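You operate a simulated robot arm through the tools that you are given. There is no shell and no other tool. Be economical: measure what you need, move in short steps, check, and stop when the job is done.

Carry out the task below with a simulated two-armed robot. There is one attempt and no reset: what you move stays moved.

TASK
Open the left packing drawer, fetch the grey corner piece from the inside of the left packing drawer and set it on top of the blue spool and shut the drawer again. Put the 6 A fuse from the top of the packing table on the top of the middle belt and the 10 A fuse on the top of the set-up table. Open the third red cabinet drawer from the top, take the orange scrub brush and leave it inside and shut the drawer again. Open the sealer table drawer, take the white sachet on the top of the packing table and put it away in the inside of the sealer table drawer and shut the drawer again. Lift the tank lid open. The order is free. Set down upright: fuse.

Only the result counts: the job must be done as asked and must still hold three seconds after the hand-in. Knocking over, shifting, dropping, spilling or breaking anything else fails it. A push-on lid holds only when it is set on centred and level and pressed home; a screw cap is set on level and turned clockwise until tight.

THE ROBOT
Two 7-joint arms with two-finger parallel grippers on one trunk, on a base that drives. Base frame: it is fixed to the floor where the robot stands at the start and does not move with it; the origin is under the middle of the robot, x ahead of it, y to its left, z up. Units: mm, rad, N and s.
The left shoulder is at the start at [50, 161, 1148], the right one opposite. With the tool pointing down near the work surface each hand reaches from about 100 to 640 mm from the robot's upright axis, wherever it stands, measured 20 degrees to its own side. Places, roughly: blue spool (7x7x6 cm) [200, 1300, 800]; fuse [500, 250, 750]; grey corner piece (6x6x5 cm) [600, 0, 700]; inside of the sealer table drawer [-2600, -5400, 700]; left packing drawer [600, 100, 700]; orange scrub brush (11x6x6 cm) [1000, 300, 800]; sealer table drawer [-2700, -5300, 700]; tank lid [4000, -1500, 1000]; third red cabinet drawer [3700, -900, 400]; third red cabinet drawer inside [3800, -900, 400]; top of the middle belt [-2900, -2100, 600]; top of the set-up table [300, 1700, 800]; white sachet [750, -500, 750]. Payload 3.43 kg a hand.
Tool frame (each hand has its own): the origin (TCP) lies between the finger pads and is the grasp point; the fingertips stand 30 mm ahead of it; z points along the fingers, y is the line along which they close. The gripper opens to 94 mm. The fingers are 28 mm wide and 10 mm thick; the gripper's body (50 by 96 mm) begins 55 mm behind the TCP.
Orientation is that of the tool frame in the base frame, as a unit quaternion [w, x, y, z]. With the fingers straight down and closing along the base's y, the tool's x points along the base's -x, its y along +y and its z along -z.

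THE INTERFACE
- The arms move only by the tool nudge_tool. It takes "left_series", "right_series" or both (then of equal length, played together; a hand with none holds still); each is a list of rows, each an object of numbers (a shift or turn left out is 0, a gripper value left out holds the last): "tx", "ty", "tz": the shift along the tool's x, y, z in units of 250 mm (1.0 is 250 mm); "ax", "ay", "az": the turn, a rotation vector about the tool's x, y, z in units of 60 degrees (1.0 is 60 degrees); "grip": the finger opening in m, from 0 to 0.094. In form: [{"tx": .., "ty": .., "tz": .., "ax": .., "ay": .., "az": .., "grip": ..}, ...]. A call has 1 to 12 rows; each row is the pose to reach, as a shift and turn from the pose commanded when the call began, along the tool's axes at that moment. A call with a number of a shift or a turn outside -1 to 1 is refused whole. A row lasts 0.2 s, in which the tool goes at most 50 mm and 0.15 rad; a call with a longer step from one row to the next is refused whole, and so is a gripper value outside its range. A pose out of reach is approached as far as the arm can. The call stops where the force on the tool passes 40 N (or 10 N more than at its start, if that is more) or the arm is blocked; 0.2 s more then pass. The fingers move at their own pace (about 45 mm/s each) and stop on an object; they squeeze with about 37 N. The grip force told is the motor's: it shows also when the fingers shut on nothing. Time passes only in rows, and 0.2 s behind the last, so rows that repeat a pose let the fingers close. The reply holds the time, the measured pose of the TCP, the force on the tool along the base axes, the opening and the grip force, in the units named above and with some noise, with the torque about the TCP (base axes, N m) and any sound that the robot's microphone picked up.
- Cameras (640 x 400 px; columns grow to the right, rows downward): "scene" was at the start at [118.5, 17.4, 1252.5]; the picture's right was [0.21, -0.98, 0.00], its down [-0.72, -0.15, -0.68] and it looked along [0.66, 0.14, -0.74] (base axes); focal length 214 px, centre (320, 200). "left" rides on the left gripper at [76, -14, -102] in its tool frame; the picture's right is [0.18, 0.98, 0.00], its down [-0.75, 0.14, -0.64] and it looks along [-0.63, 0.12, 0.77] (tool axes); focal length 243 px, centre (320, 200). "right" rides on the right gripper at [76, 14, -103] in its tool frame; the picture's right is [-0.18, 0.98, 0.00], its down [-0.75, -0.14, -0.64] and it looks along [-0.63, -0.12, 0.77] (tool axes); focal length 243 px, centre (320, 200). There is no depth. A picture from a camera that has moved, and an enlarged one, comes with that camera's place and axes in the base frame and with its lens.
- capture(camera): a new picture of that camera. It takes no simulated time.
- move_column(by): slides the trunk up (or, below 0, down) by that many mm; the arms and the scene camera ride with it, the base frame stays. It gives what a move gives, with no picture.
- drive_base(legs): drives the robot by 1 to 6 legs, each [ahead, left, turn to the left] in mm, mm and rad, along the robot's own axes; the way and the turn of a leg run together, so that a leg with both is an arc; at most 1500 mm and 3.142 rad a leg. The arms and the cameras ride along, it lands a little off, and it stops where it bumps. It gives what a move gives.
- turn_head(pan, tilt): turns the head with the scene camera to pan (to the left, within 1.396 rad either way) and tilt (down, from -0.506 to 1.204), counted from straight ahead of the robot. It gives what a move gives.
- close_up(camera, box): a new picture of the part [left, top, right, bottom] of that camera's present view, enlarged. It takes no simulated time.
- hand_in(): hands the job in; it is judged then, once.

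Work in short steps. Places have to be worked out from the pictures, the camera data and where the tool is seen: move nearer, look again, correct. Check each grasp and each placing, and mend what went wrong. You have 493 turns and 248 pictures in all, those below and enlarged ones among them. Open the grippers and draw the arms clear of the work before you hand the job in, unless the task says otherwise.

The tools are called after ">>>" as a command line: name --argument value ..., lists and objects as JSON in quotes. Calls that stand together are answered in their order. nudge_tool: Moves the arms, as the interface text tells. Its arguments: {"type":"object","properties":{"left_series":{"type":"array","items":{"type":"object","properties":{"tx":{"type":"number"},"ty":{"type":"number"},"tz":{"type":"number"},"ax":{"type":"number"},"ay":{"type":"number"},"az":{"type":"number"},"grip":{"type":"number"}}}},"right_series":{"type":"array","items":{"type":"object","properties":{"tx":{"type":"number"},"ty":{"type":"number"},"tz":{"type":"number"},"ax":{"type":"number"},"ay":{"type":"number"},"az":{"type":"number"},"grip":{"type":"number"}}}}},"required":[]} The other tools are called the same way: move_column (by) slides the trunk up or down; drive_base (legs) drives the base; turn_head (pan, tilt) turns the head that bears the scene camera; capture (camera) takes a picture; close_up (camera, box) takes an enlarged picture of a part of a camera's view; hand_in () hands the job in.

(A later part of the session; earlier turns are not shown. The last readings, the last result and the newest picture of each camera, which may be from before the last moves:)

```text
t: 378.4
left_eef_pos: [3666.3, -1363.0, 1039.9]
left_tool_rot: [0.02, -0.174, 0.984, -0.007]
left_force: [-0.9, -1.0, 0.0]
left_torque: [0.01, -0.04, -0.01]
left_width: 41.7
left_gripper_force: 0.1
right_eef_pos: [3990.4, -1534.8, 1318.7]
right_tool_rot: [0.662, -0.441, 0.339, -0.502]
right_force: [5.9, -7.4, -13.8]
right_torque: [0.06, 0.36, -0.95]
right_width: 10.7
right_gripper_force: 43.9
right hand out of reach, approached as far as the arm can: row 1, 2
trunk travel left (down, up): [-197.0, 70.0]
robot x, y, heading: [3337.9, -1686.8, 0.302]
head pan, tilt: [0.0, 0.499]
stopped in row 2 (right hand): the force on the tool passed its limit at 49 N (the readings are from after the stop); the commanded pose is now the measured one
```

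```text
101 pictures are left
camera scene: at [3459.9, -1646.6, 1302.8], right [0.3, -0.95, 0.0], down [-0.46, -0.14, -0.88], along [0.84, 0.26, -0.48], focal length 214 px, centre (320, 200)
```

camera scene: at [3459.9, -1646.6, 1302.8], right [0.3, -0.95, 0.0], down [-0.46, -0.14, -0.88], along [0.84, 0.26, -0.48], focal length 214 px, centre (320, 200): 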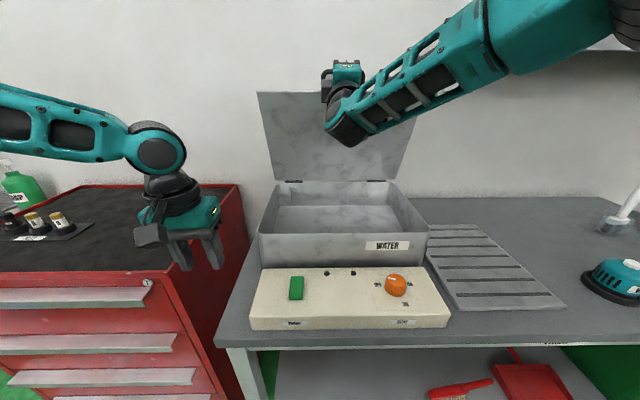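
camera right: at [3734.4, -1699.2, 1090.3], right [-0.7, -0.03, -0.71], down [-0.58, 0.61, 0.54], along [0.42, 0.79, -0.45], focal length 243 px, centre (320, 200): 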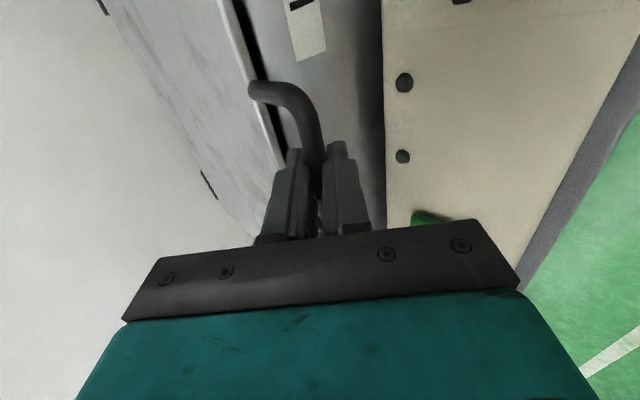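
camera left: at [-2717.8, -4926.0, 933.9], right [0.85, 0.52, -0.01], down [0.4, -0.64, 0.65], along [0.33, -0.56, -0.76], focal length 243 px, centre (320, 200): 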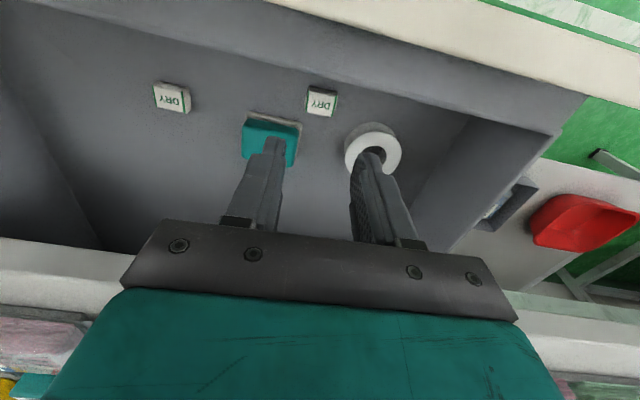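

At the reach limit (~68°). I continue with the base: drive 25 ahead, column up a little, and repeat.

>>> drive_base --legs '[[25, 0, 0]]'

>>> move_column --by 7

>>> drive_base --legs '[[25, 0, 0]]'

>>> capture --camera "scene"

```text
t: 379.2
left_eef_pos: [3689.9, -1356.5, 1039.1]
left_tool_rot: [0.019, -0.175, 0.984, -0.007]
left_force: [0.6, -0.4, 0.5]
left_torque: [0.02, 0.01, 0.01]
left_width: 42.2
left_gripper_force: 0.1
right_eef_pos: [4012.3, -1527.3, 1327.1]
right_tool_rot: [0.666, -0.436, 0.335, -0.504]
right_force: [5.1, -10.8, -2.6]
right_torque: [0.02, -0.07, -0.9]
right_width: 10.5
right_gripper_force: 44.1
trunk travel left (down, up): [-197.0, 70.0]
robot x, y, heading: [3359.3, -1676.3, 0.3]
head pan, tilt: [0.0, 0.499]
```

```text
t: 379.8
left_eef_pos: [3691.4, -1355.3, 1044.9]
left_tool_rot: [0.019, -0.175, 0.984, -0.006]
left_force: [-0.7, -0.2, -0.3]
left_torque: [-0.01, -0.02, 0.0]
left_width: 42.1
left_gripper_force: 0.1
right_eef_pos: [4015.3, -1526.9, 1326.4]
right_tool_rot: [0.663, -0.439, 0.337, -0.503]
right_force: [6.4, -3.0, -17.3]
right_torque: [0.17, 0.44, -1.24]
right_width: 10.7
right_gripper_force: 44.6
trunk travel left (down, up): [-204.0, 63.0]
robot x, y, heading: [3355.3, -1676.2, 0.3]
head pan, tilt: [0.0, 0.499]
```

```text
t: 380.6
left_eef_pos: [3714.7, -1347.5, 1045.8]
left_tool_rot: [0.019, -0.174, 0.984, -0.007]
left_force: [0.9, 0.8, 0.2]
left_torque: [-0.01, -0.01, -0.02]
left_width: 42.1
left_gripper_force: 0.0
right_eef_pos: [4037.0, -1519.1, 1332.4]
right_tool_rot: [0.666, -0.436, 0.335, -0.504]
right_force: [5.2, -4.7, -10.6]
right_torque: [-0.05, 0.14, -0.69]
right_width: 10.7
right_gripper_force: 44.7
trunk travel left (down, up): [-204.0, 63.0]
robot x, y, heading: [3380.6, -1670.8, 0.299]
head pan, tilt: [0.0, 0.499]
```

```text
100 pictures are left
camera scene: at [3508.9, -1631.5, 1309.3], right [0.3, -0.95, 0.0], down [-0.46, -0.14, -0.88], along [0.84, 0.26, -0.48], focal length 214 px, centre (320, 200)
```

scene: 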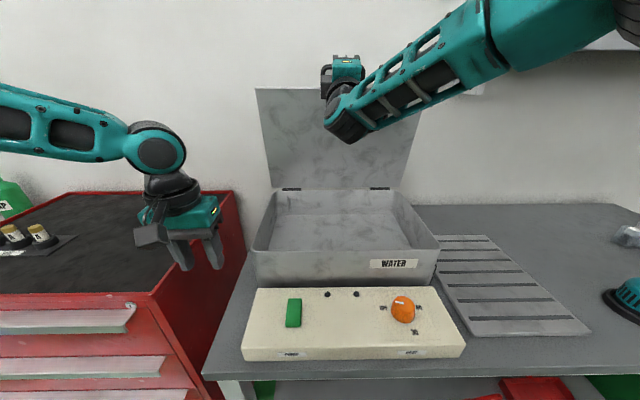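

Lid ~77°. Two more 25 mm pushes (table edge still ~375 mm away).

>>> drive_base --legs '[[25, 0, 0]]'

>>> drive_base --legs '[[25, 0, 0]]'

>>> capture --camera "scene"

>>> capture --camera "right"

```text
t: 381.4
left_eef_pos: [3715.3, -1347.7, 1047.7]
left_tool_rot: [0.02, -0.176, 0.984, -0.008]
left_force: [-0.2, 0.3, -0.7]
left_torque: [0.02, 0.0, 0.0]
left_width: 42.3
left_gripper_force: 0.0
right_eef_pos: [4037.7, -1517.9, 1331.5]
right_tool_rot: [0.666, -0.435, 0.334, -0.506]
right_force: [1.1, -1.1, 0.9]
right_torque: [-0.15, -0.04, 0.45]
right_width: 10.6
right_gripper_force: 43.3
trunk travel left (down, up): [-204.0, 63.0]
robot x, y, heading: [3385.5, -1671.1, 0.305]
head pan, tilt: [0.0, 0.499]
stopped in leg 1: the robot was blocked; the commanded pose is now the measured one
```

```text
t: 382.1
left_eef_pos: [3716.2, -1345.9, 1047.9]
left_tool_rot: [0.02, -0.176, 0.984, -0.007]
left_force: [1.3, 0.0, -0.1]
left_torque: [0.0, 0.0, 0.01]
left_width: 42.1
left_gripper_force: 0.1
right_eef_pos: [4038.6, -1518.2, 1333.2]
right_tool_rot: [0.665, -0.436, 0.334, -0.506]
right_force: [0.8, -0.2, 0.4]
right_torque: [-0.07, 0.02, 0.31]
right_width: 10.5
right_gripper_force: 44.8
trunk travel left (down, up): [-204.0, 63.0]
robot x, y, heading: [3380.5, -1670.9, 0.304]
head pan, tilt: [0.0, 0.499]
stopped in leg 1: the robot was blocked; the commanded pose is now the measured one
```

```text
99 pictures are left
camera scene: at [3509.2, -1630.4, 1309.6], right [0.3, -0.95, 0.0], down [-0.46, -0.14, -0.88], along [0.84, 0.26, -0.48], focal length 214 px, centre (320, 200)
```

scene: 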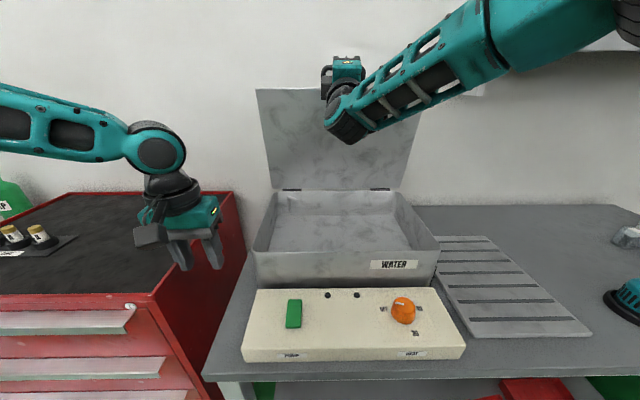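

```text
98 pictures are left
camera right: at [3971.1, -1615.0, 1279.2], right [0.33, 0.28, -0.9], down [-0.82, 0.56, -0.12], along [0.47, 0.78, 0.41], focal length 243 px, centre (320, 200)
```

right: 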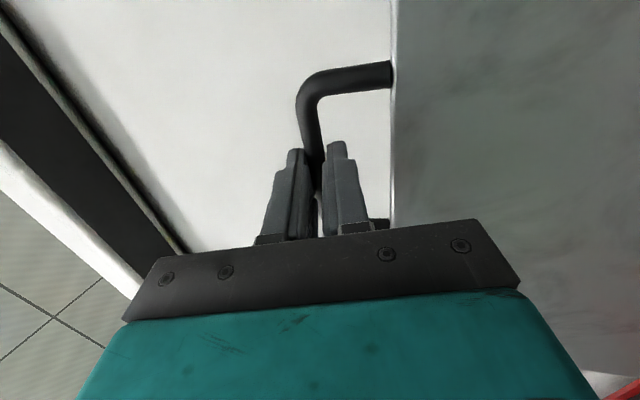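

The base is at the table shelf now; lid is about 78°. I loosen the fingers slightly to test whether the lid holds by itself.

>>> nudge_tool --right_series '[{"grip": 0.018}, {"grip": 0.024}, {"grip": 0.024}, {"grip": 0.024}]'

>>> capture --camera "right"

```text
t: 383.1
left_eef_pos: [3715.0, -1346.2, 1046.8]
left_tool_rot: [0.02, -0.175, 0.984, -0.007]
left_force: [-0.4, 0.4, -0.4]
left_torque: [0.01, -0.02, -0.01]
left_width: 42.0
left_gripper_force: 0.0
right_eef_pos: [4039.3, -1517.7, 1332.4]
right_tool_rot: [0.665, -0.437, 0.335, -0.506]
right_force: [-0.2, -0.1, -0.1]
right_torque: [-0.01, 0.03, -0.02]
right_width: 24.0
right_gripper_force: 0.1
trunk travel left (down, up): [-204.0, 63.0]
robot x, y, heading: [3381.1, -1669.3, 0.302]
head pan, tilt: [0.0, 0.499]
```

```text
97 pictures are left
camera right: at [3971.1, -1614.9, 1279.2], right [0.33, 0.28, -0.9], down [-0.82, 0.56, -0.12], along [0.47, 0.78, 0.41], focal length 243 px, centre (320, 200)
```

right: 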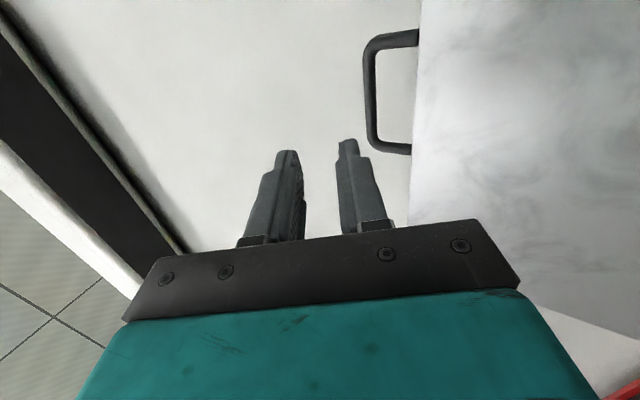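

The lid swung further open by itself, away from the hand. I retreat the hand and check.

>>> nudge_tool --right_series '[{"tz": -0.18}, {"tz": -0.36}, {"tz": -0.54, "ax": -0.1}, {"tz": -0.72, "ax": -0.2}]'

>>> drive_base --legs '[[-250, 0, 0]]'

>>> capture --camera "scene"

```text
t: 384.1
left_eef_pos: [3715.1, -1347.7, 1047.1]
left_tool_rot: [0.019, -0.175, 0.984, -0.007]
left_force: [0.3, 0.0, 1.2]
left_torque: [0.01, -0.03, 0.02]
left_width: 41.9
left_gripper_force: 0.0
right_eef_pos: [3876.4, -1562.0, 1261.2]
right_tool_rot: [0.616, -0.503, 0.386, -0.467]
right_force: [1.8, 0.0, 0.5]
right_torque: [0.01, 0.0, -0.03]
right_width: 24.2
right_gripper_force: 0.1
trunk travel left (down, up): [-204.0, 63.0]
robot x, y, heading: [3380.7, -1673.7, 0.304]
head pan, tilt: [0.0, 0.499]
```

```text
t: 385.9
left_eef_pos: [3477.9, -1420.4, 1046.9]
left_tool_rot: [0.02, -0.175, 0.984, -0.007]
left_force: [0.4, -0.8, -1.0]
left_torque: [-0.01, -0.02, 0.0]
left_width: 41.9
left_gripper_force: 0.0
right_eef_pos: [3639.9, -1636.9, 1261.6]
right_tool_rot: [0.617, -0.504, 0.385, -0.466]
right_force: [0.1, -0.8, 0.1]
right_torque: [0.04, 0.03, -0.03]
right_width: 24.2
right_gripper_force: 0.0
trunk travel left (down, up): [-204.0, 63.0]
robot x, y, heading: [3147.5, -1744.4, 0.305]
head pan, tilt: [0.0, 0.499]
```

```text
96 pictures are left
camera scene: at [3271.2, -1705.0, 1309.7], right [0.3, -0.95, 0.0], down [-0.46, -0.14, -0.88], along [0.84, 0.26, -0.48], focal length 214 px, centre (320, 200)
```

scene: 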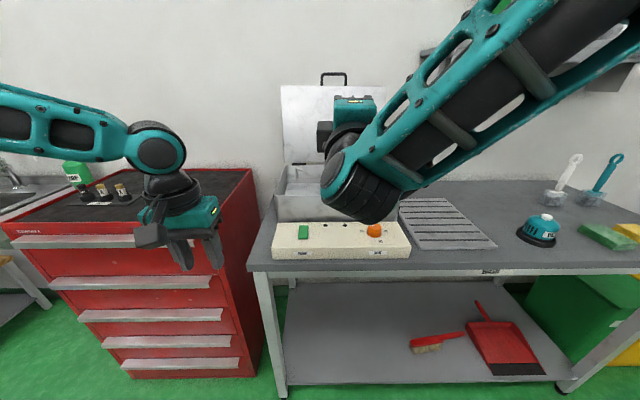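

The tank lid stands open. Now I restore the right hand to pointing down and head to the back of the packing table for the brush.

>>> nudge_tool --right_series '[{"ax": -0.133}, {"ax": -0.266}, {"ax": -0.4, "tz": -0.1}, {"ax": -0.533, "tz": -0.1}, {"ax": -0.666, "tz": -0.1}, {"ax": -0.8, "tz": -0.1}, {"ax": -0.933, "tz": -0.1}]'

>>> nudge_tool --right_series '[{"ax": -0.049, "ay": 0.049, "az": 0.118}, {"ax": -0.098, "ay": 0.098, "az": 0.236}, {"ax": -0.147, "ay": 0.147, "az": 0.354}, {"ax": -0.195, "ay": 0.195, "az": 0.472}, {"ax": -0.244, "ay": 0.244, "az": 0.59}, {"ax": -0.293, "ay": 0.293, "az": 0.708}]'

>>> nudge_tool --right_series '[{"ax": -0.049, "ay": 0.049, "az": 0.118}, {"ax": -0.098, "ay": 0.098, "az": 0.236}, {"ax": -0.147, "ay": 0.147, "az": 0.354}, {"ax": -0.195, "ay": 0.195, "az": 0.472}, {"ax": -0.244, "ay": 0.244, "az": 0.59}, {"ax": -0.293, "ay": 0.293, "az": 0.708, "grip": 0.094}]'

```text
t: 387.5
left_eef_pos: [3478.1, -1422.1, 1046.8]
left_tool_rot: [0.02, -0.175, 0.984, -0.007]
left_force: [-0.9, -0.2, -0.6]
left_torque: [0.0, 0.01, -0.02]
left_width: 41.7
left_gripper_force: 0.1
right_eef_pos: [3573.2, -1668.0, 1230.4]
right_tool_rot: [-0.349, 0.715, -0.545, 0.264]
right_force: [-0.2, -0.7, -0.6]
right_torque: [0.03, 0.02, 0.01]
right_width: 23.8
right_gripper_force: 0.0
right hand out of reach, approached as far as the arm can: row 6, 7
trunk travel left (down, up): [-204.0, 63.0]
robot x, y, heading: [3147.7, -1745.1, 0.311]
head pan, tilt: [0.0, 0.499]
```

```text
t: 388.9
left_eef_pos: [3477.2, -1420.4, 1048.2]
left_tool_rot: [0.02, -0.175, 0.984, -0.007]
left_force: [-0.1, 0.7, 0.1]
left_torque: [0.01, 0.04, -0.02]
left_width: 42.0
left_gripper_force: 0.1
right_eef_pos: [3574.2, -1668.2, 1229.6]
right_tool_rot: [0.225, -0.466, 0.844, -0.139]
right_force: [1.1, -0.7, 0.9]
right_torque: [0.01, -0.02, -0.01]
right_width: 24.3
right_gripper_force: 0.0
trunk travel left (down, up): [-204.0, 63.0]
robot x, y, heading: [3146.5, -1746.1, 0.31]
head pan, tilt: [0.0, 0.499]
```

```text
t: 390.3
left_eef_pos: [3477.1, -1420.3, 1046.2]
left_tool_rot: [0.02, -0.175, 0.984, -0.007]
left_force: [-0.5, 0.5, -0.4]
left_torque: [0.02, 0.02, -0.01]
left_width: 42.0
left_gripper_force: 0.1
right_eef_pos: [3572.9, -1669.2, 1230.5]
right_tool_rot: [0.061, -0.133, 0.989, 0.01]
right_force: [-0.4, 0.0, 0.0]
right_torque: [-0.03, -0.02, 0.0]
right_width: 58.8
right_gripper_force: 0.0
trunk travel left (down, up): [-204.0, 63.0]
robot x, y, heading: [3144.6, -1746.7, 0.305]
head pan, tilt: [0.0, 0.499]
```

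I level and lower the right hand, then drive around to the back of the packing table.

>>> nudge_tool --right_series '[{"ay": 0.06, "tz": 0.15}, {"ay": 0.118, "tz": 0.3}, {"ay": 0.118, "tz": 0.45}, {"ay": 0.118, "tz": 0.6}]'

>>> drive_base --legs '[[0, 600, 0], [0, 0, 1.845], [1100, 0, 0], [1000, 0, 0], [0, 0, 1.3]]'

>>> turn_head --pan 0.0 --tilt 0.5

>>> capture --camera "scene"

```text
t: 391.3
left_eef_pos: [3477.8, -1420.6, 1046.8]
left_tool_rot: [0.02, -0.176, 0.984, -0.006]
left_force: [0.5, 0.4, 0.1]
left_torque: [0.02, 0.01, 0.02]
left_width: 42.2
left_gripper_force: 0.0
right_eef_pos: [3591.1, -1662.2, 1079.8]
right_tool_rot: [-0.002, -0.134, 0.991, 0.002]
right_force: [0.1, -0.1, 0.3]
right_torque: [0.01, 0.02, 0.01]
right_width: 94.1
right_gripper_force: 0.1
trunk travel left (down, up): [-204.0, 63.0]
robot x, y, heading: [3144.2, -1746.9, 0.308]
head pan, tilt: [0.0, 0.499]
```

```text
t: 414.7
left_eef_pos: [1457.5, 214.4, 1046.7]
left_tool_rot: [-0.007, 0.982, 0.188, -0.019]
left_force: [0.2, 0.1, 0.7]
left_torque: [-0.02, 0.04, 0.0]
left_width: 42.4
left_gripper_force: 0.0
right_eef_pos: [1338.5, 453.5, 1080.0]
right_tool_rot: [0.003, 0.989, 0.147, 0.001]
right_force: [0.7, 0.4, -0.3]
right_torque: [-0.01, 0.02, 0.03]
right_width: 94.0
right_gripper_force: 0.1
trunk travel left (down, up): [-204.0, 63.0]
robot x, y, heading: [1781.1, 546.4, -2.803]
head pan, tilt: [0.0, 0.499]
```

```text
t: 415.3
left_eef_pos: [1456.5, 213.6, 1047.5]
left_tool_rot: [-0.007, 0.982, 0.188, -0.02]
left_force: [-0.4, -0.1, 0.6]
left_torque: [0.02, 0.0, -0.01]
left_width: 42.1
left_gripper_force: 0.0
right_eef_pos: [1337.9, 453.2, 1080.4]
right_tool_rot: [0.003, 0.989, 0.147, 0.001]
right_force: [-0.4, 0.0, 0.0]
right_torque: [0.0, -0.03, -0.05]
right_width: 93.7
right_gripper_force: 0.0
trunk travel left (down, up): [-204.0, 63.0]
robot x, y, heading: [1780.3, 547.8, -2.815]
head pan, tilt: [0.0, 0.499]
```

```text
95 pictures are left
camera scene: at [1657.5, 505.8, 1309.6], right [-0.33, 0.95, 0.0], down [0.45, 0.16, -0.88], along [-0.83, -0.29, -0.48], focal length 214 px, centre (320, 200)
```

scene: 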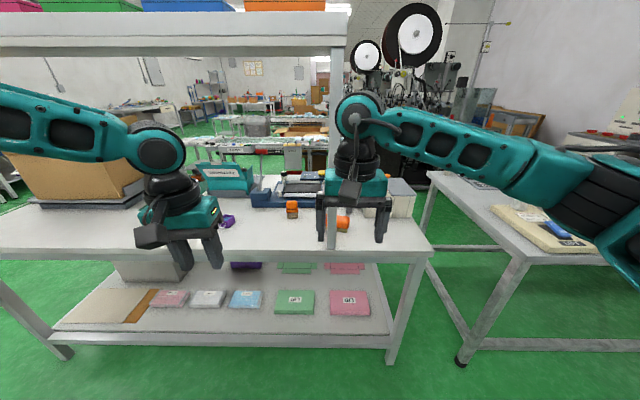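

I'm behind the table; the shelf post stands near the brush. I move the right hand aside and zoom.

>>> nudge_tool --right_series '[{"ty": -0.19}, {"ty": -0.38}, {"ty": -0.57}, {"ty": -0.76}]'

>>> close_up --camera "scene" --box '[250, 150, 450, 280]'

```text
t: 416.3
left_eef_pos: [1458.1, 214.8, 1046.8]
left_tool_rot: [-0.006, 0.982, 0.188, -0.02]
left_force: [0.2, 0.4, -0.1]
left_torque: [-0.01, -0.04, -0.01]
left_width: 42.0
left_gripper_force: 0.0
right_eef_pos: [1283.6, 636.5, 1080.1]
right_tool_rot: [0.002, 0.989, 0.148, 0.0]
right_force: [0.3, 0.1, -0.7]
right_torque: [-0.01, 0.01, 0.01]
right_width: 94.1
right_gripper_force: 0.2
trunk travel left (down, up): [-204.0, 63.0]
robot x, y, heading: [1778.4, 548.0, -2.807]
head pan, tilt: [0.0, 0.499]
```

```text
3.08 times, centred on (350, 215) of scene
camera zoom: at [1657.5, 506.5, 1309.6], right [-0.33, 0.95, 0.0], down [0.45, 0.15, -0.88], along [-0.83, -0.29, -0.48], focal length 660 px, centre (228, 154)
```

zoom: 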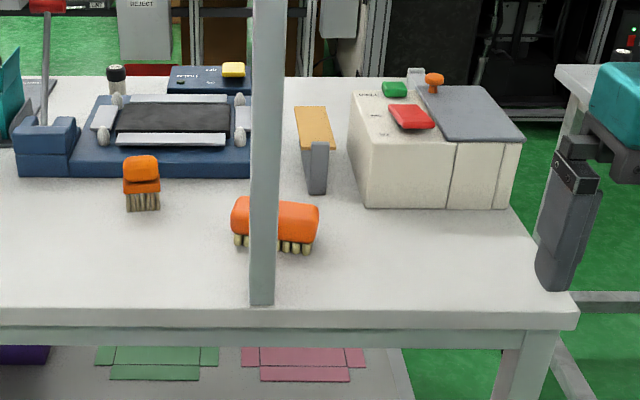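

The brush is at about (992,337), lying along the table edge behind the post at (1098,351). I'll stand at the back right and approach diagonally.

>>> drive_base --legs '[[0, -204, 0], [270, 0, 0], [0, 0, 0.557]]'

>>> nudge_tool --right_series '[{"az": -0.14}, {"az": -0.28}, {"az": -0.42}, {"az": -0.56}, {"az": -0.7}, {"az": -0.84}]'

>>> turn_head --pan -0.3 --tilt 0.75

>>> capture --camera "scene"

>>> capture --camera "right"

```text
t: 420.3
left_eef_pos: [1137.6, 320.9, 1045.0]
left_tool_rot: [-0.006, 0.983, 0.182, -0.015]
left_force: [2.7, -0.1, 1.7]
left_torque: [0.03, 0.2, -0.1]
left_width: 42.0
left_gripper_force: 0.0
right_eef_pos: [960.6, 742.7, 1079.4]
right_tool_rot: [0.001, 0.989, 0.146, 0.001]
right_force: [-0.6, 0.5, -0.4]
right_torque: [0.04, -0.03, 0.0]
right_width: 94.0
right_gripper_force: 0.1
trunk travel left (down, up): [-204.0, 63.0]
robot x, y, heading: [1455.5, 650.6, -2.81]
head pan, tilt: [0.0, 0.499]
stopped in leg 2: the robot was blocked; the commanded pose is now the measured one
```

```text
t: 421.7
left_eef_pos: [1137.8, 321.8, 1045.3]
left_tool_rot: [-0.006, 0.983, 0.183, -0.015]
left_force: [3.7, 0.6, -0.2]
left_torque: [0.0, 0.23, -0.18]
left_width: 42.2
left_gripper_force: 0.0
right_eef_pos: [974.6, 728.6, 1077.2]
right_tool_rot: [0.001, 0.833, 0.553, 0.0]
right_force: [-0.5, 0.2, -0.7]
right_torque: [0.0, 0.03, 0.0]
right_width: 94.1
right_gripper_force: 0.1
right hand out of reach, approached as far as the arm can: row 6
trunk travel left (down, up): [-204.0, 63.0]
robot x, y, heading: [1460.5, 652.3, -2.813]
head pan, tilt: [0.0, 0.499]
```

```text
t: 422.5
left_eef_pos: [1138.5, 321.5, 1044.4]
left_tool_rot: [-0.006, 0.983, 0.182, -0.015]
left_force: [4.0, 1.6, 0.2]
left_torque: [-0.11, 0.21, -0.21]
left_width: 42.1
left_gripper_force: 0.0
right_eef_pos: [975.7, 729.4, 1078.3]
right_tool_rot: [0.001, 0.834, 0.551, 0.0]
right_force: [-0.9, -1.0, -0.4]
right_torque: [0.01, -0.01, 0.0]
right_width: 93.9
right_gripper_force: 0.0
trunk travel left (down, up): [-204.0, 63.0]
robot x, y, heading: [1457.3, 652.4, -2.812]
head pan, tilt: [-0.3, 0.75]
```

```text
93 pictures are left
camera scene: at [1338.4, 638.4, 1287.7], right [-0.03, 1.0, 0.0], down [0.68, 0.02, -0.73], along [-0.73, -0.02, -0.68], focal length 214 px, centre (320, 200)
```

scene: 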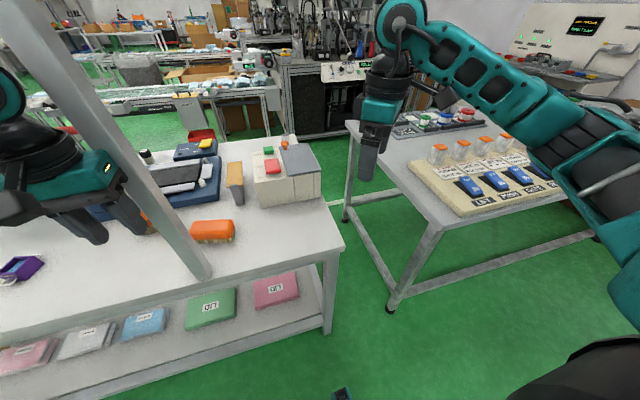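

```text
92 pictures are left
camera right: at [1016.2, 794.6, 1180.6], right [0.83, -0.55, 0.0], down [-0.43, -0.64, 0.64], along [-0.36, -0.54, -0.77], focal length 243 px, centre (320, 200)
```

right: 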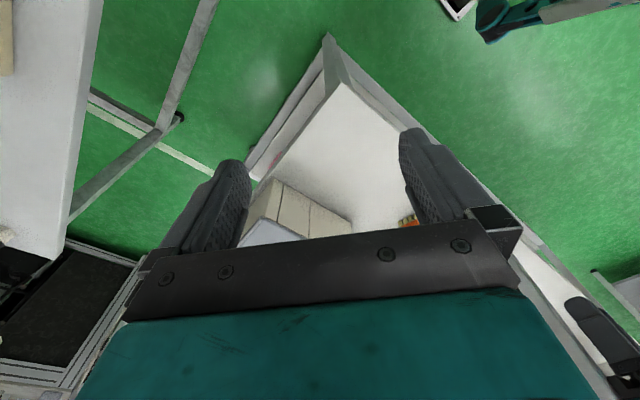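

The left hand touched the post, so I stopped. I back off 60 mm and then turn left as planned.

>>> drive_base --legs '[[-70, 0, 0], [0, 0, 0.557]]'

>>> turn_head --pan -0.2 --tilt 0.8

>>> capture --camera "scene"

```text
t: 425.1
left_eef_pos: [1427.2, 225.0, 1045.5]
left_tool_rot: [-0.002, 0.894, 0.447, -0.015]
left_force: [0.9, -0.7, -0.2]
left_torque: [-0.01, 0.0, -0.03]
left_width: 42.0
left_gripper_force: 0.1
right_eef_pos: [1072.5, 485.5, 1077.2]
right_tool_rot: [0.001, 0.65, 0.76, 0.0]
right_force: [-0.8, 0.2, 0.0]
right_torque: [0.0, -0.01, -0.02]
right_width: 94.0
right_gripper_force: 0.1
trunk travel left (down, up): [-204.0, 63.0]
robot x, y, heading: [1521.1, 675.9, -2.26]
head pan, tilt: [-0.3, 0.75]
```

```text
t: 425.7
left_eef_pos: [1425.7, 224.6, 1044.4]
left_tool_rot: [-0.002, 0.895, 0.446, -0.016]
left_force: [-0.3, -0.7, 0.1]
left_torque: [0.0, 0.02, 0.05]
left_width: 41.9
left_gripper_force: 0.1
right_eef_pos: [1071.9, 484.5, 1078.1]
right_tool_rot: [0.002, 0.65, 0.76, 0.001]
right_force: [0.4, 0.4, 1.3]
right_torque: [0.0, 0.02, -0.01]
right_width: 94.0
right_gripper_force: 0.1
trunk travel left (down, up): [-204.0, 63.0]
robot x, y, heading: [1522.8, 674.2, -2.256]
head pan, tilt: [-0.201, 0.799]
```

```text
91 pictures are left
camera scene: at [1436.5, 594.0, 1283.6], right [-0.63, 0.77, 0.0], down [0.55, 0.45, -0.7], along [-0.54, -0.44, -0.72], focal length 214 px, centre (320, 200)
```

scene: 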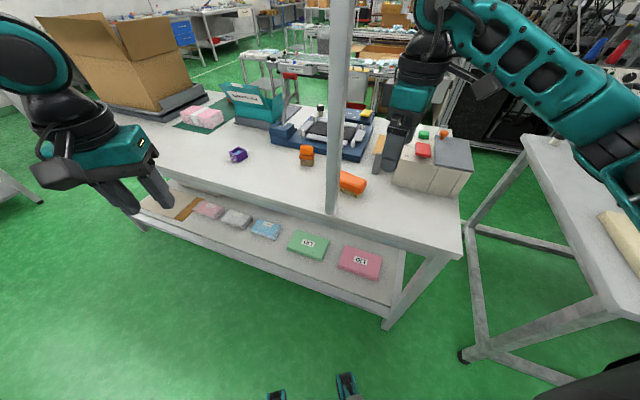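

Good. I drive 100 mm ahead, then look through the right-hand camera.

>>> drive_base --legs '[[100, 0, 0]]'

>>> capture --camera "right"

```text
t: 426.9
left_eef_pos: [1363.1, 146.5, 1045.0]
left_tool_rot: [-0.002, 0.894, 0.447, -0.015]
left_force: [0.2, -0.3, -0.7]
left_torque: [0.06, -0.01, 0.01]
left_width: 42.0
left_gripper_force: 0.1
right_eef_pos: [1008.7, 406.7, 1077.6]
right_tool_rot: [0.002, 0.65, 0.76, 0.0]
right_force: [-0.2, -0.1, 0.0]
right_torque: [0.01, -0.03, -0.01]
right_width: 94.0
right_gripper_force: 0.0
trunk travel left (down, up): [-204.0, 63.0]
robot x, y, heading: [1461.6, 599.0, -2.253]
head pan, tilt: [-0.201, 0.799]
```

```text
90 pictures are left
camera right: at [1009.5, 484.0, 1180.0], right [1.0, -0.03, 0.0], down [-0.02, -0.77, 0.64], along [-0.02, -0.64, -0.77], focal length 243 px, centre (320, 200)
```

right: 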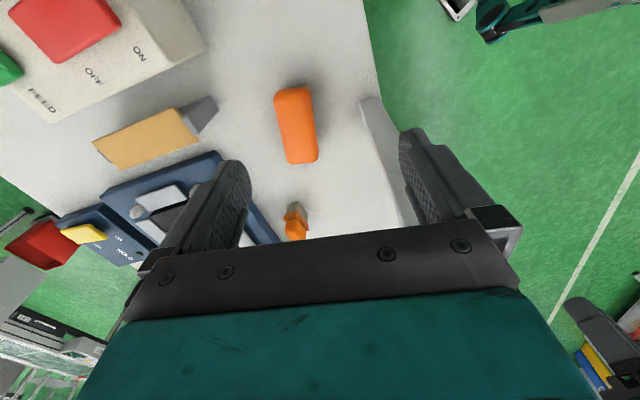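

The brush's long axis is along the tool x – ideal. I centre over it (972,348), tweak yaw, and lower to z≈940.

>>> nudge_tool --right_series '[{"tx": -0.1, "ty": -0.09, "az": 0.04}, {"tx": -0.21, "ty": -0.183, "az": 0.08}, {"tx": -0.21, "ty": -0.183, "az": 0.08, "tz": 0.19}, {"tx": -0.21, "ty": -0.183, "az": 0.08, "tz": 0.38}, {"tx": -0.21, "ty": -0.183, "az": 0.08, "tz": 0.55}]'

>>> capture --camera "right"

```text
t: 428.1
left_eef_pos: [1364.0, 146.6, 1045.4]
left_tool_rot: [-0.001, 0.894, 0.447, -0.016]
left_force: [0.0, 0.5, 0.2]
left_torque: [0.0, -0.01, 0.01]
left_width: 42.2
left_gripper_force: 0.0
right_eef_pos: [974.0, 385.1, 982.5]
right_tool_rot: [0.003, 0.702, 0.712, -0.003]
right_force: [-0.1, 0.7, 0.2]
right_torque: [0.03, -0.02, 0.05]
right_width: 94.0
right_gripper_force: 0.0
right hand out of reach, approached as far as the arm can: row 1, 2, 3, 4, 5
trunk travel left (down, up): [-204.0, 63.0]
robot x, y, heading: [1460.3, 597.9, -2.254]
head pan, tilt: [-0.201, 0.799]
```

```text
89 pictures are left
camera right: at [985.3, 462.8, 1084.7], right [0.99, -0.17, 0.0], down [-0.13, -0.75, 0.65], along [-0.11, -0.64, -0.76], focal length 243 px, centre (320, 200)
```

right: 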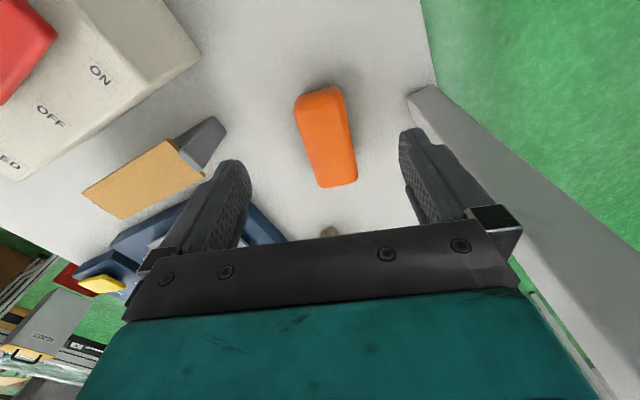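

The arm is short by ~46 mm; I use the base (34 ahead, 31 left).

>>> drive_base --legs '[[34, 31, 0]]'

>>> move_column --by -90

>>> capture --camera "right"

```text
t: 429.1
left_eef_pos: [1366.1, 100.9, 1045.7]
left_tool_rot: [-0.002, 0.894, 0.447, -0.016]
left_force: [-0.4, -0.6, 0.3]
left_torque: [0.0, 0.0, 0.02]
left_width: 42.1
left_gripper_force: 0.0
right_eef_pos: [976.7, 338.8, 982.3]
right_tool_rot: [0.003, 0.7, 0.714, -0.002]
right_force: [-0.2, -0.8, 0.9]
right_torque: [-0.01, -0.03, 0.02]
right_width: 94.0
right_gripper_force: 0.1
trunk travel left (down, up): [-204.0, 63.0]
robot x, y, heading: [1459.9, 551.7, -2.254]
head pan, tilt: [-0.201, 0.799]
```

```text
t: 430.3
left_eef_pos: [1366.8, 101.6, 956.0]
left_tool_rot: [-0.002, 0.895, 0.446, -0.015]
left_force: [-0.2, -0.7, -0.6]
left_torque: [-0.03, 0.04, -0.04]
left_width: 41.9
left_gripper_force: 0.1
right_eef_pos: [976.3, 338.8, 890.9]
right_tool_rot: [0.003, 0.701, 0.714, -0.002]
right_force: [-0.6, 0.4, -0.9]
right_torque: [0.01, 0.0, -0.02]
right_width: 93.7
right_gripper_force: 0.0
trunk travel left (down, up): [-114.0, 153.0]
robot x, y, heading: [1461.2, 552.3, -2.252]
head pan, tilt: [-0.201, 0.799]
```

```text
88 pictures are left
camera right: at [987.9, 417.0, 994.6], right [0.99, -0.17, 0.0], down [-0.13, -0.75, 0.65], along [-0.11, -0.64, -0.76], focal length 243 px, centre (320, 200)
```

right: 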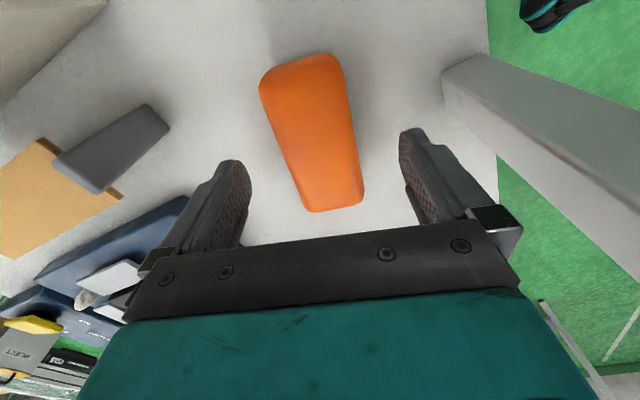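

Well aligned. I shift 12 mm along the brush, lower 52 mm, and close.

>>> nudge_tool --right_series '[{"tx": 0.045, "ty": -0.015}]'

>>> move_column --by -52

>>> nudge_tool --right_series '[{"grip": 0.07}, {"grip": 0.05}, {"grip": 0.03}, {"grip": 0.03}, {"grip": 0.03}]'

>>> capture --camera "right"

```text
t: 430.7
left_eef_pos: [1366.4, 101.4, 956.4]
left_tool_rot: [-0.002, 0.894, 0.447, -0.015]
left_force: [-0.1, 0.7, -0.2]
left_torque: [-0.03, 0.0, 0.0]
left_width: 42.0
left_gripper_force: 0.1
right_eef_pos: [976.5, 339.0, 891.5]
right_tool_rot: [0.002, 0.701, 0.713, -0.003]
right_force: [0.0, -0.3, 0.1]
right_torque: [0.01, 0.01, 0.03]
right_width: 94.2
right_gripper_force: 0.2
right hand out of reach, approached as far as the arm can: row 1
trunk travel left (down, up): [-114.0, 153.0]
robot x, y, heading: [1462.7, 553.0, -2.253]
head pan, tilt: [-0.201, 0.799]
```

```text
t: 431.6
left_eef_pos: [1365.5, 101.9, 904.9]
left_tool_rot: [-0.002, 0.895, 0.447, -0.015]
left_force: [-0.1, 0.1, 0.3]
left_torque: [-0.03, 0.0, 0.01]
left_width: 42.1
left_gripper_force: 0.0
right_eef_pos: [975.8, 340.2, 840.0]
right_tool_rot: [0.003, 0.701, 0.713, -0.002]
right_force: [-0.3, -0.5, 0.7]
right_torque: [0.01, 0.01, 0.02]
right_width: 94.0
right_gripper_force: 0.1
trunk travel left (down, up): [-62.0, 205.0]
robot x, y, heading: [1462.9, 552.7, -2.257]
head pan, tilt: [-0.201, 0.799]
```

```text
t: 432.8
left_eef_pos: [1366.7, 101.3, 902.5]
left_tool_rot: [-0.002, 0.894, 0.447, -0.016]
left_force: [-0.1, -0.2, -0.1]
left_torque: [-0.04, 0.02, -0.02]
left_width: 42.1
left_gripper_force: 0.2
right_eef_pos: [977.1, 339.5, 839.9]
right_tool_rot: [0.003, 0.7, 0.714, -0.003]
right_force: [-0.3, 0.0, 0.7]
right_torque: [0.04, 0.0, -0.03]
right_width: 55.6
right_gripper_force: 36.1
trunk travel left (down, up): [-62.0, 205.0]
robot x, y, heading: [1459.7, 552.8, -2.254]
head pan, tilt: [-0.201, 0.799]
```

```text
87 pictures are left
camera right: at [987.8, 416.9, 942.5], right [0.99, -0.17, 0.0], down [-0.13, -0.75, 0.65], along [-0.11, -0.64, -0.76], focal length 243 px, centre (320, 200)
```

right: 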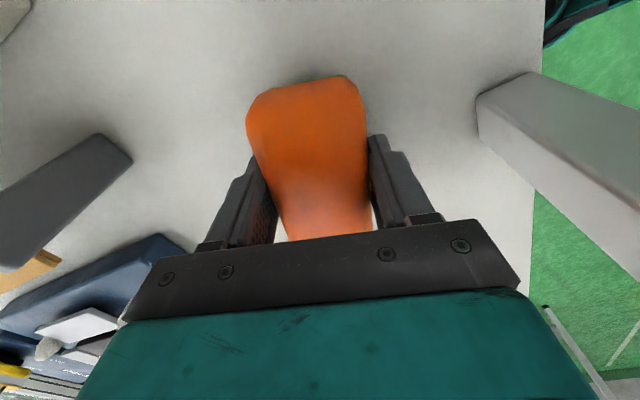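

Brush gripped (55.6 mm). I raise it, shift right away from the post, and back out.

>>> move_column --by 190

>>> drive_base --legs '[[0, -60, 0], [-400, 0, 0]]'

>>> capture --camera "right"

```text
t: 434.9
left_eef_pos: [1365.3, 100.8, 1093.5]
left_tool_rot: [-0.002, 0.894, 0.447, -0.016]
left_force: [-0.4, 0.1, -0.4]
left_torque: [-0.02, -0.04, 0.02]
left_width: 42.0
left_gripper_force: 0.2
right_eef_pos: [976.1, 340.7, 1029.9]
right_tool_rot: [0.003, 0.701, 0.714, -0.002]
right_force: [1.1, 1.0, -0.2]
right_torque: [-0.01, -0.04, -0.01]
right_width: 55.5
right_gripper_force: 37.0
trunk travel left (down, up): [-252.0, 15.0]
robot x, y, heading: [1461.4, 551.2, -2.251]
head pan, tilt: [-0.201, 0.799]
```

```text
t: 438.2
left_eef_pos: [1570.0, 448.3, 1093.6]
left_tool_rot: [-0.003, 0.895, 0.446, -0.016]
left_force: [1.1, -0.4, 0.5]
left_torque: [-0.03, -0.01, 0.01]
left_width: 41.8
left_gripper_force: 0.0
right_eef_pos: [1181.0, 687.6, 1029.7]
right_tool_rot: [0.002, 0.702, 0.712, -0.002]
right_force: [-0.2, 0.7, -0.2]
right_torque: [0.01, 0.0, 0.0]
right_width: 55.9
right_gripper_force: 37.1
trunk travel left (down, up): [-252.0, 15.0]
robot x, y, heading: [1667.2, 893.7, -2.259]
head pan, tilt: [-0.201, 0.799]
```

```text
86 pictures are left
camera right: at [1192.8, 764.2, 1132.6], right [0.99, -0.17, 0.0], down [-0.13, -0.75, 0.65], along [-0.11, -0.64, -0.76], focal length 243 px, centre (320, 200)
```

right: 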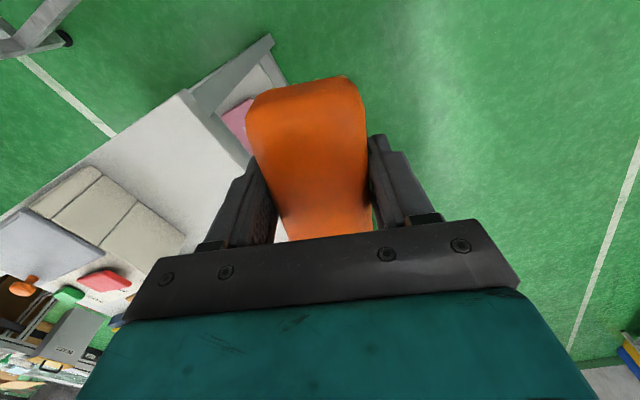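

Brush is held well. I drive to a point in front of the red cabinet and face it.

>>> drive_base --legs '[[0, 0, 1.177], [1300, 0, 0], [960, 0, 0], [0, 0, 1.385]]'

>>> turn_head --pan 0.0 --tilt 0.7

>>> capture --camera "scene"

```text
t: 455.7
left_eef_pos: [3068.4, -755.6, 1093.9]
left_tool_rot: [0.014, -0.176, 0.984, -0.006]
left_force: [0.4, -1.5, -1.4]
left_torque: [-0.02, -0.02, -0.01]
left_width: 42.1
left_gripper_force: 0.0
right_eef_pos: [3268.3, -1168.3, 1029.5]
right_tool_rot: [0.003, -0.486, 0.874, 0.003]
right_force: [-0.5, -0.4, -1.0]
right_torque: [-0.02, 0.0, -0.01]
right_width: 55.6
right_gripper_force: 36.6
trunk travel left (down, up): [-252.0, 15.0]
robot x, y, heading: [2746.6, -1084.5, 0.315]
head pan, tilt: [-0.201, 0.799]
```

```text
t: 456.4
left_eef_pos: [3070.0, -755.9, 1094.8]
left_tool_rot: [0.015, -0.176, 0.984, -0.006]
left_force: [0.6, 0.1, -0.9]
left_torque: [-0.04, -0.03, -0.02]
left_width: 42.1
left_gripper_force: 0.2
right_eef_pos: [3267.9, -1168.5, 1029.5]
right_tool_rot: [0.003, -0.486, 0.874, 0.001]
right_force: [0.3, -0.6, -0.1]
right_torque: [0.0, -0.02, -0.02]
right_width: 55.4
right_gripper_force: 37.3
trunk travel left (down, up): [-252.0, 15.0]
robot x, y, heading: [2749.8, -1082.8, 0.314]
head pan, tilt: [0.0, 0.7]
```

```text
85 pictures are left
camera scene: at [2864.2, -1042.7, 1339.8], right [0.31, -0.95, 0.0], down [-0.61, -0.2, -0.76], along [0.73, 0.24, -0.64], focal length 214 px, centre (320, 200)
```

scene: 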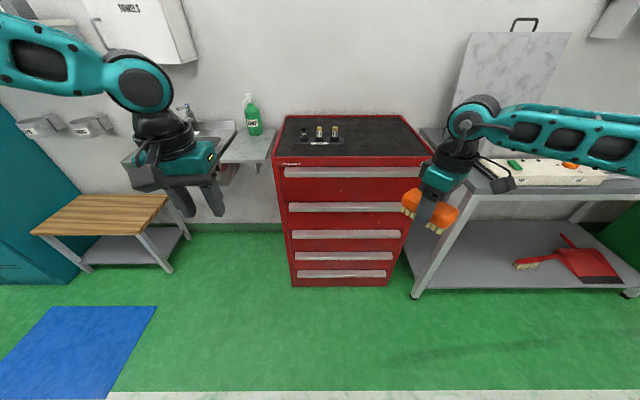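

I zoom in on the cabinet's drawer pulls.

>>> close_up --camera "scene" --box '[260, 150, 450, 300]'

```text
2.67 times, centred on (355, 225) of scene
camera zoom: at [2864.2, -1042.7, 1339.8], right [0.31, -0.95, 0.0], down [-0.61, -0.2, -0.76], along [0.73, 0.24, -0.64], focal length 572 px, centre (227, 133)
```

zoom: 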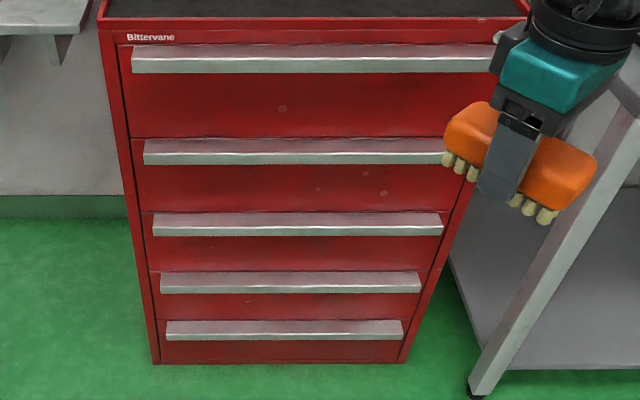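

The third drawer's pull strip is at z≈545. I turn the left hand to the mirrored 45° grip pose, then drive closer and lower the column to inspect it with the left camera.

>>> nudge_tool --left_series '[{"ax": -0.049, "ay": -0.049, "az": 0.118}, {"ax": -0.098, "ay": -0.098, "az": 0.236}, {"ax": -0.147, "ay": -0.147, "az": 0.354}, {"ax": -0.195, "ay": -0.195, "az": 0.472}, {"ax": -0.244, "ay": -0.244, "az": 0.59}, {"ax": -0.293, "ay": -0.293, "az": 0.708}]'

>>> nudge_tool --left_series '[{"ax": -0.049, "ay": -0.049, "az": 0.118}, {"ax": -0.098, "ay": -0.098, "az": 0.236}, {"ax": -0.147, "ay": -0.147, "az": 0.354}, {"ax": -0.195, "ay": -0.195, "az": 0.472}, {"ax": -0.244, "ay": -0.244, "az": 0.59}, {"ax": -0.293, "ay": -0.293, "az": 0.708}]'

>>> move_column --by -220

>>> drive_base --legs '[[0, -180, 0], [220, 0, 0]]'

>>> capture --camera "left"

>>> capture --camera "scene"

```text
t: 457.8
left_eef_pos: [3069.7, -756.4, 1093.1]
left_tool_rot: [0.136, 0.191, 0.957, 0.172]
left_force: [-0.5, -0.7, -0.1]
left_torque: [-0.01, 0.01, 0.0]
left_width: 41.9
left_gripper_force: 0.1
right_eef_pos: [3268.2, -1168.4, 1029.4]
right_tool_rot: [0.003, -0.486, 0.874, 0.002]
right_force: [0.2, 0.0, -1.1]
right_torque: [0.02, 0.03, 0.0]
right_width: 55.6
right_gripper_force: 36.7
trunk travel left (down, up): [-252.0, 15.0]
robot x, y, heading: [2746.5, -1082.5, 0.314]
head pan, tilt: [0.0, 0.7]
```

```text
t: 459.2
left_eef_pos: [3070.2, -755.7, 1093.7]
left_tool_rot: [0.231, 0.524, 0.755, 0.319]
left_force: [-0.3, 0.5, -0.4]
left_torque: [0.01, 0.01, 0.04]
left_width: 42.1
left_gripper_force: 0.0
right_eef_pos: [3267.9, -1167.4, 1030.5]
right_tool_rot: [0.003, -0.486, 0.874, 0.002]
right_force: [-0.2, -0.3, -0.5]
right_torque: [0.02, 0.01, -0.03]
right_width: 55.7
right_gripper_force: 37.2
trunk travel left (down, up): [-252.0, 15.0]
robot x, y, heading: [2740.3, -1083.3, 0.315]
head pan, tilt: [0.0, 0.7]
```

```text
t: 461.5
left_eef_pos: [3070.7, -757.5, 874.3]
left_tool_rot: [0.232, 0.523, 0.755, 0.319]
left_force: [-0.7, -0.4, 0.5]
left_torque: [0.0, -0.01, 0.03]
left_width: 41.6
left_gripper_force: 0.1
right_eef_pos: [3267.6, -1167.6, 809.1]
right_tool_rot: [0.003, -0.487, 0.874, 0.002]
right_force: [-0.1, 0.1, -1.1]
right_torque: [-0.02, -0.03, 0.0]
right_width: 55.4
right_gripper_force: 37.6
trunk travel left (down, up): [-32.0, 235.0]
robot x, y, heading: [2745.8, -1079.5, 0.311]
head pan, tilt: [0.0, 0.7]
```

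```text
t: 465.0
left_eef_pos: [3333.6, -861.3, 873.0]
left_tool_rot: [0.232, 0.523, 0.756, 0.319]
left_force: [0.5, 0.4, -0.1]
left_torque: [0.02, 0.01, -0.01]
left_width: 42.2
left_gripper_force: 0.2
right_eef_pos: [3531.7, -1272.7, 810.5]
right_tool_rot: [0.003, -0.486, 0.874, 0.002]
right_force: [-0.5, -0.7, -1.3]
right_torque: [0.02, -0.03, 0.01]
right_width: 55.7
right_gripper_force: 37.5
trunk travel left (down, up): [-32.0, 235.0]
robot x, y, heading: [3008.3, -1186.3, 0.316]
head pan, tilt: [0.0, 0.7]
```

```text
83 pictures are left
camera left: at [3227.9, -816.4, 933.4], right [0.57, 0.42, 0.71], down [-0.09, -0.83, 0.56], along [0.82, -0.38, -0.43], focal length 243 px, centre (320, 200)
```

left: 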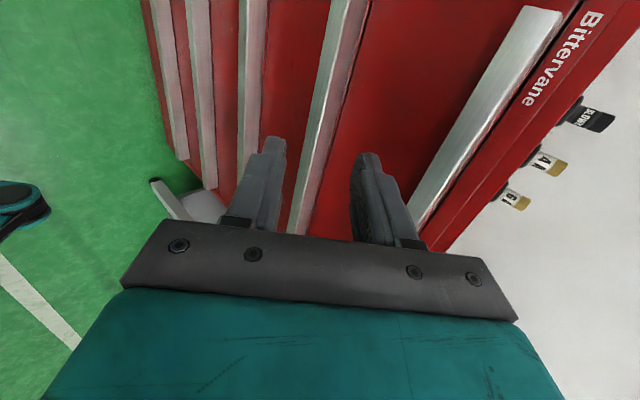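

```text
82 pictures are left
camera scene: at [3127.9, -1147.3, 1119.8], right [0.31, -0.95, 0.0], down [-0.61, -0.2, -0.76], along [0.73, 0.24, -0.64], focal length 214 px, centre (320, 200)
```

scene: 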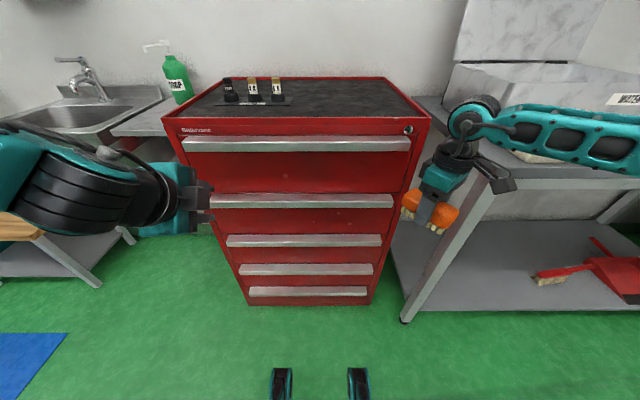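

Strip 3 is at z≈535, about 600 ahead. I move the left hand down-forward toward it in two stages and raise the right hand for safety.

>>> nudge_tool --left_series '[{"tz": 0.12, "ty": -0.1}, {"tz": 0.24, "ty": -0.2}, {"tz": 0.36, "ty": -0.3}, {"tz": 0.48, "ty": -0.4}, {"tz": 0.6, "ty": -0.45}]' --right_series '[{"tz": -0.12}, {"tz": -0.24}, {"tz": -0.36}, {"tz": -0.48}, {"tz": -0.6}]'

>>> capture --camera "left"

```text
t: 466.2
left_eef_pos: [3356.9, -836.0, 714.1]
left_tool_rot: [0.232, 0.524, 0.755, 0.318]
left_force: [0.3, 0.5, 0.2]
left_torque: [0.01, 0.02, -0.01]
left_width: 42.3
left_gripper_force: 0.1
left hand out of reach, approached as far as the arm can: row 4, 5
right_eef_pos: [3529.6, -1272.8, 960.5]
right_tool_rot: [0.002, -0.485, 0.874, 0.002]
right_force: [-0.5, -0.4, -0.6]
right_torque: [-0.02, 0.01, -0.03]
right_width: 55.5
right_gripper_force: 37.4
trunk travel left (down, up): [-32.0, 235.0]
robot x, y, heading: [3006.6, -1188.3, 0.311]
head pan, tilt: [0.0, 0.7]
```

```text
81 pictures are left
camera left: at [3251.7, -791.7, 773.9], right [0.57, 0.42, 0.71], down [-0.09, -0.82, 0.56], along [0.82, -0.38, -0.43], focal length 243 px, centre (320, 200)
```

left: 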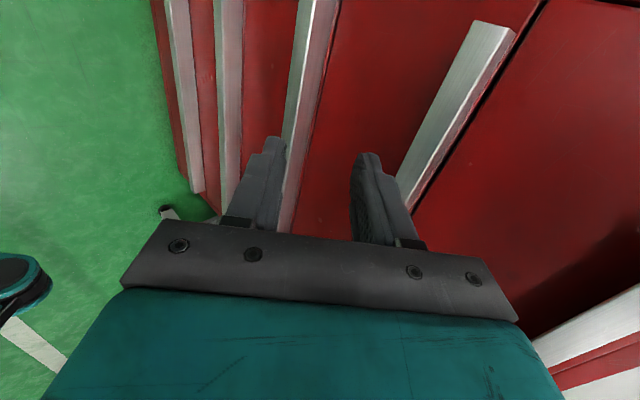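

I inspect the pull strip's profile at its end.

>>> close_up --camera "left" --box '[380, 0, 560, 200]'

>>> close_up --camera "scene" --box '[170, 110, 330, 250]'

```text
2.00 times, centred on (470, 100) of left
camera zoom: at [3251.7, -791.7, 773.9], right [0.57, 0.42, 0.71], down [-0.09, -0.82, 0.56], along [0.82, -0.38, -0.43], focal length 485 px, centre (20, 400)
```

zoom: 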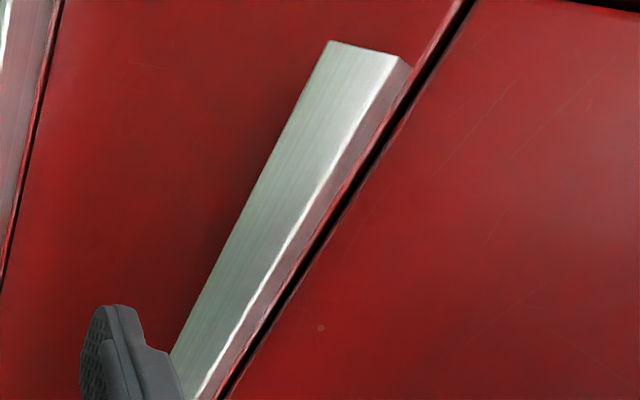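

```text
2.86 times, centred on (250, 180) of scene
camera zoom: at [3127.8, -1147.3, 1119.8], right [0.31, -0.95, 0.0], down [-0.61, -0.2, -0.76], along [0.73, 0.24, -0.64], focal length 613 px, centre (520, 257)
```

zoom: 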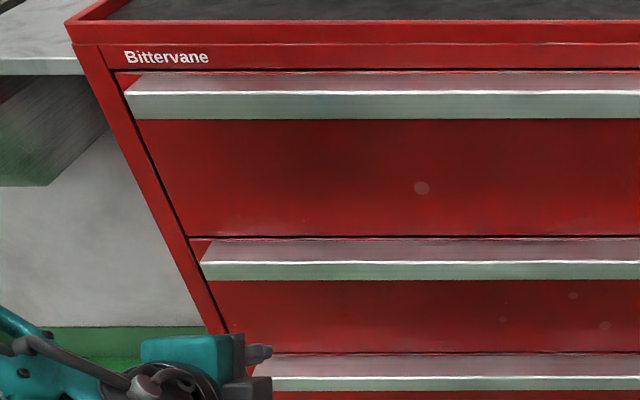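

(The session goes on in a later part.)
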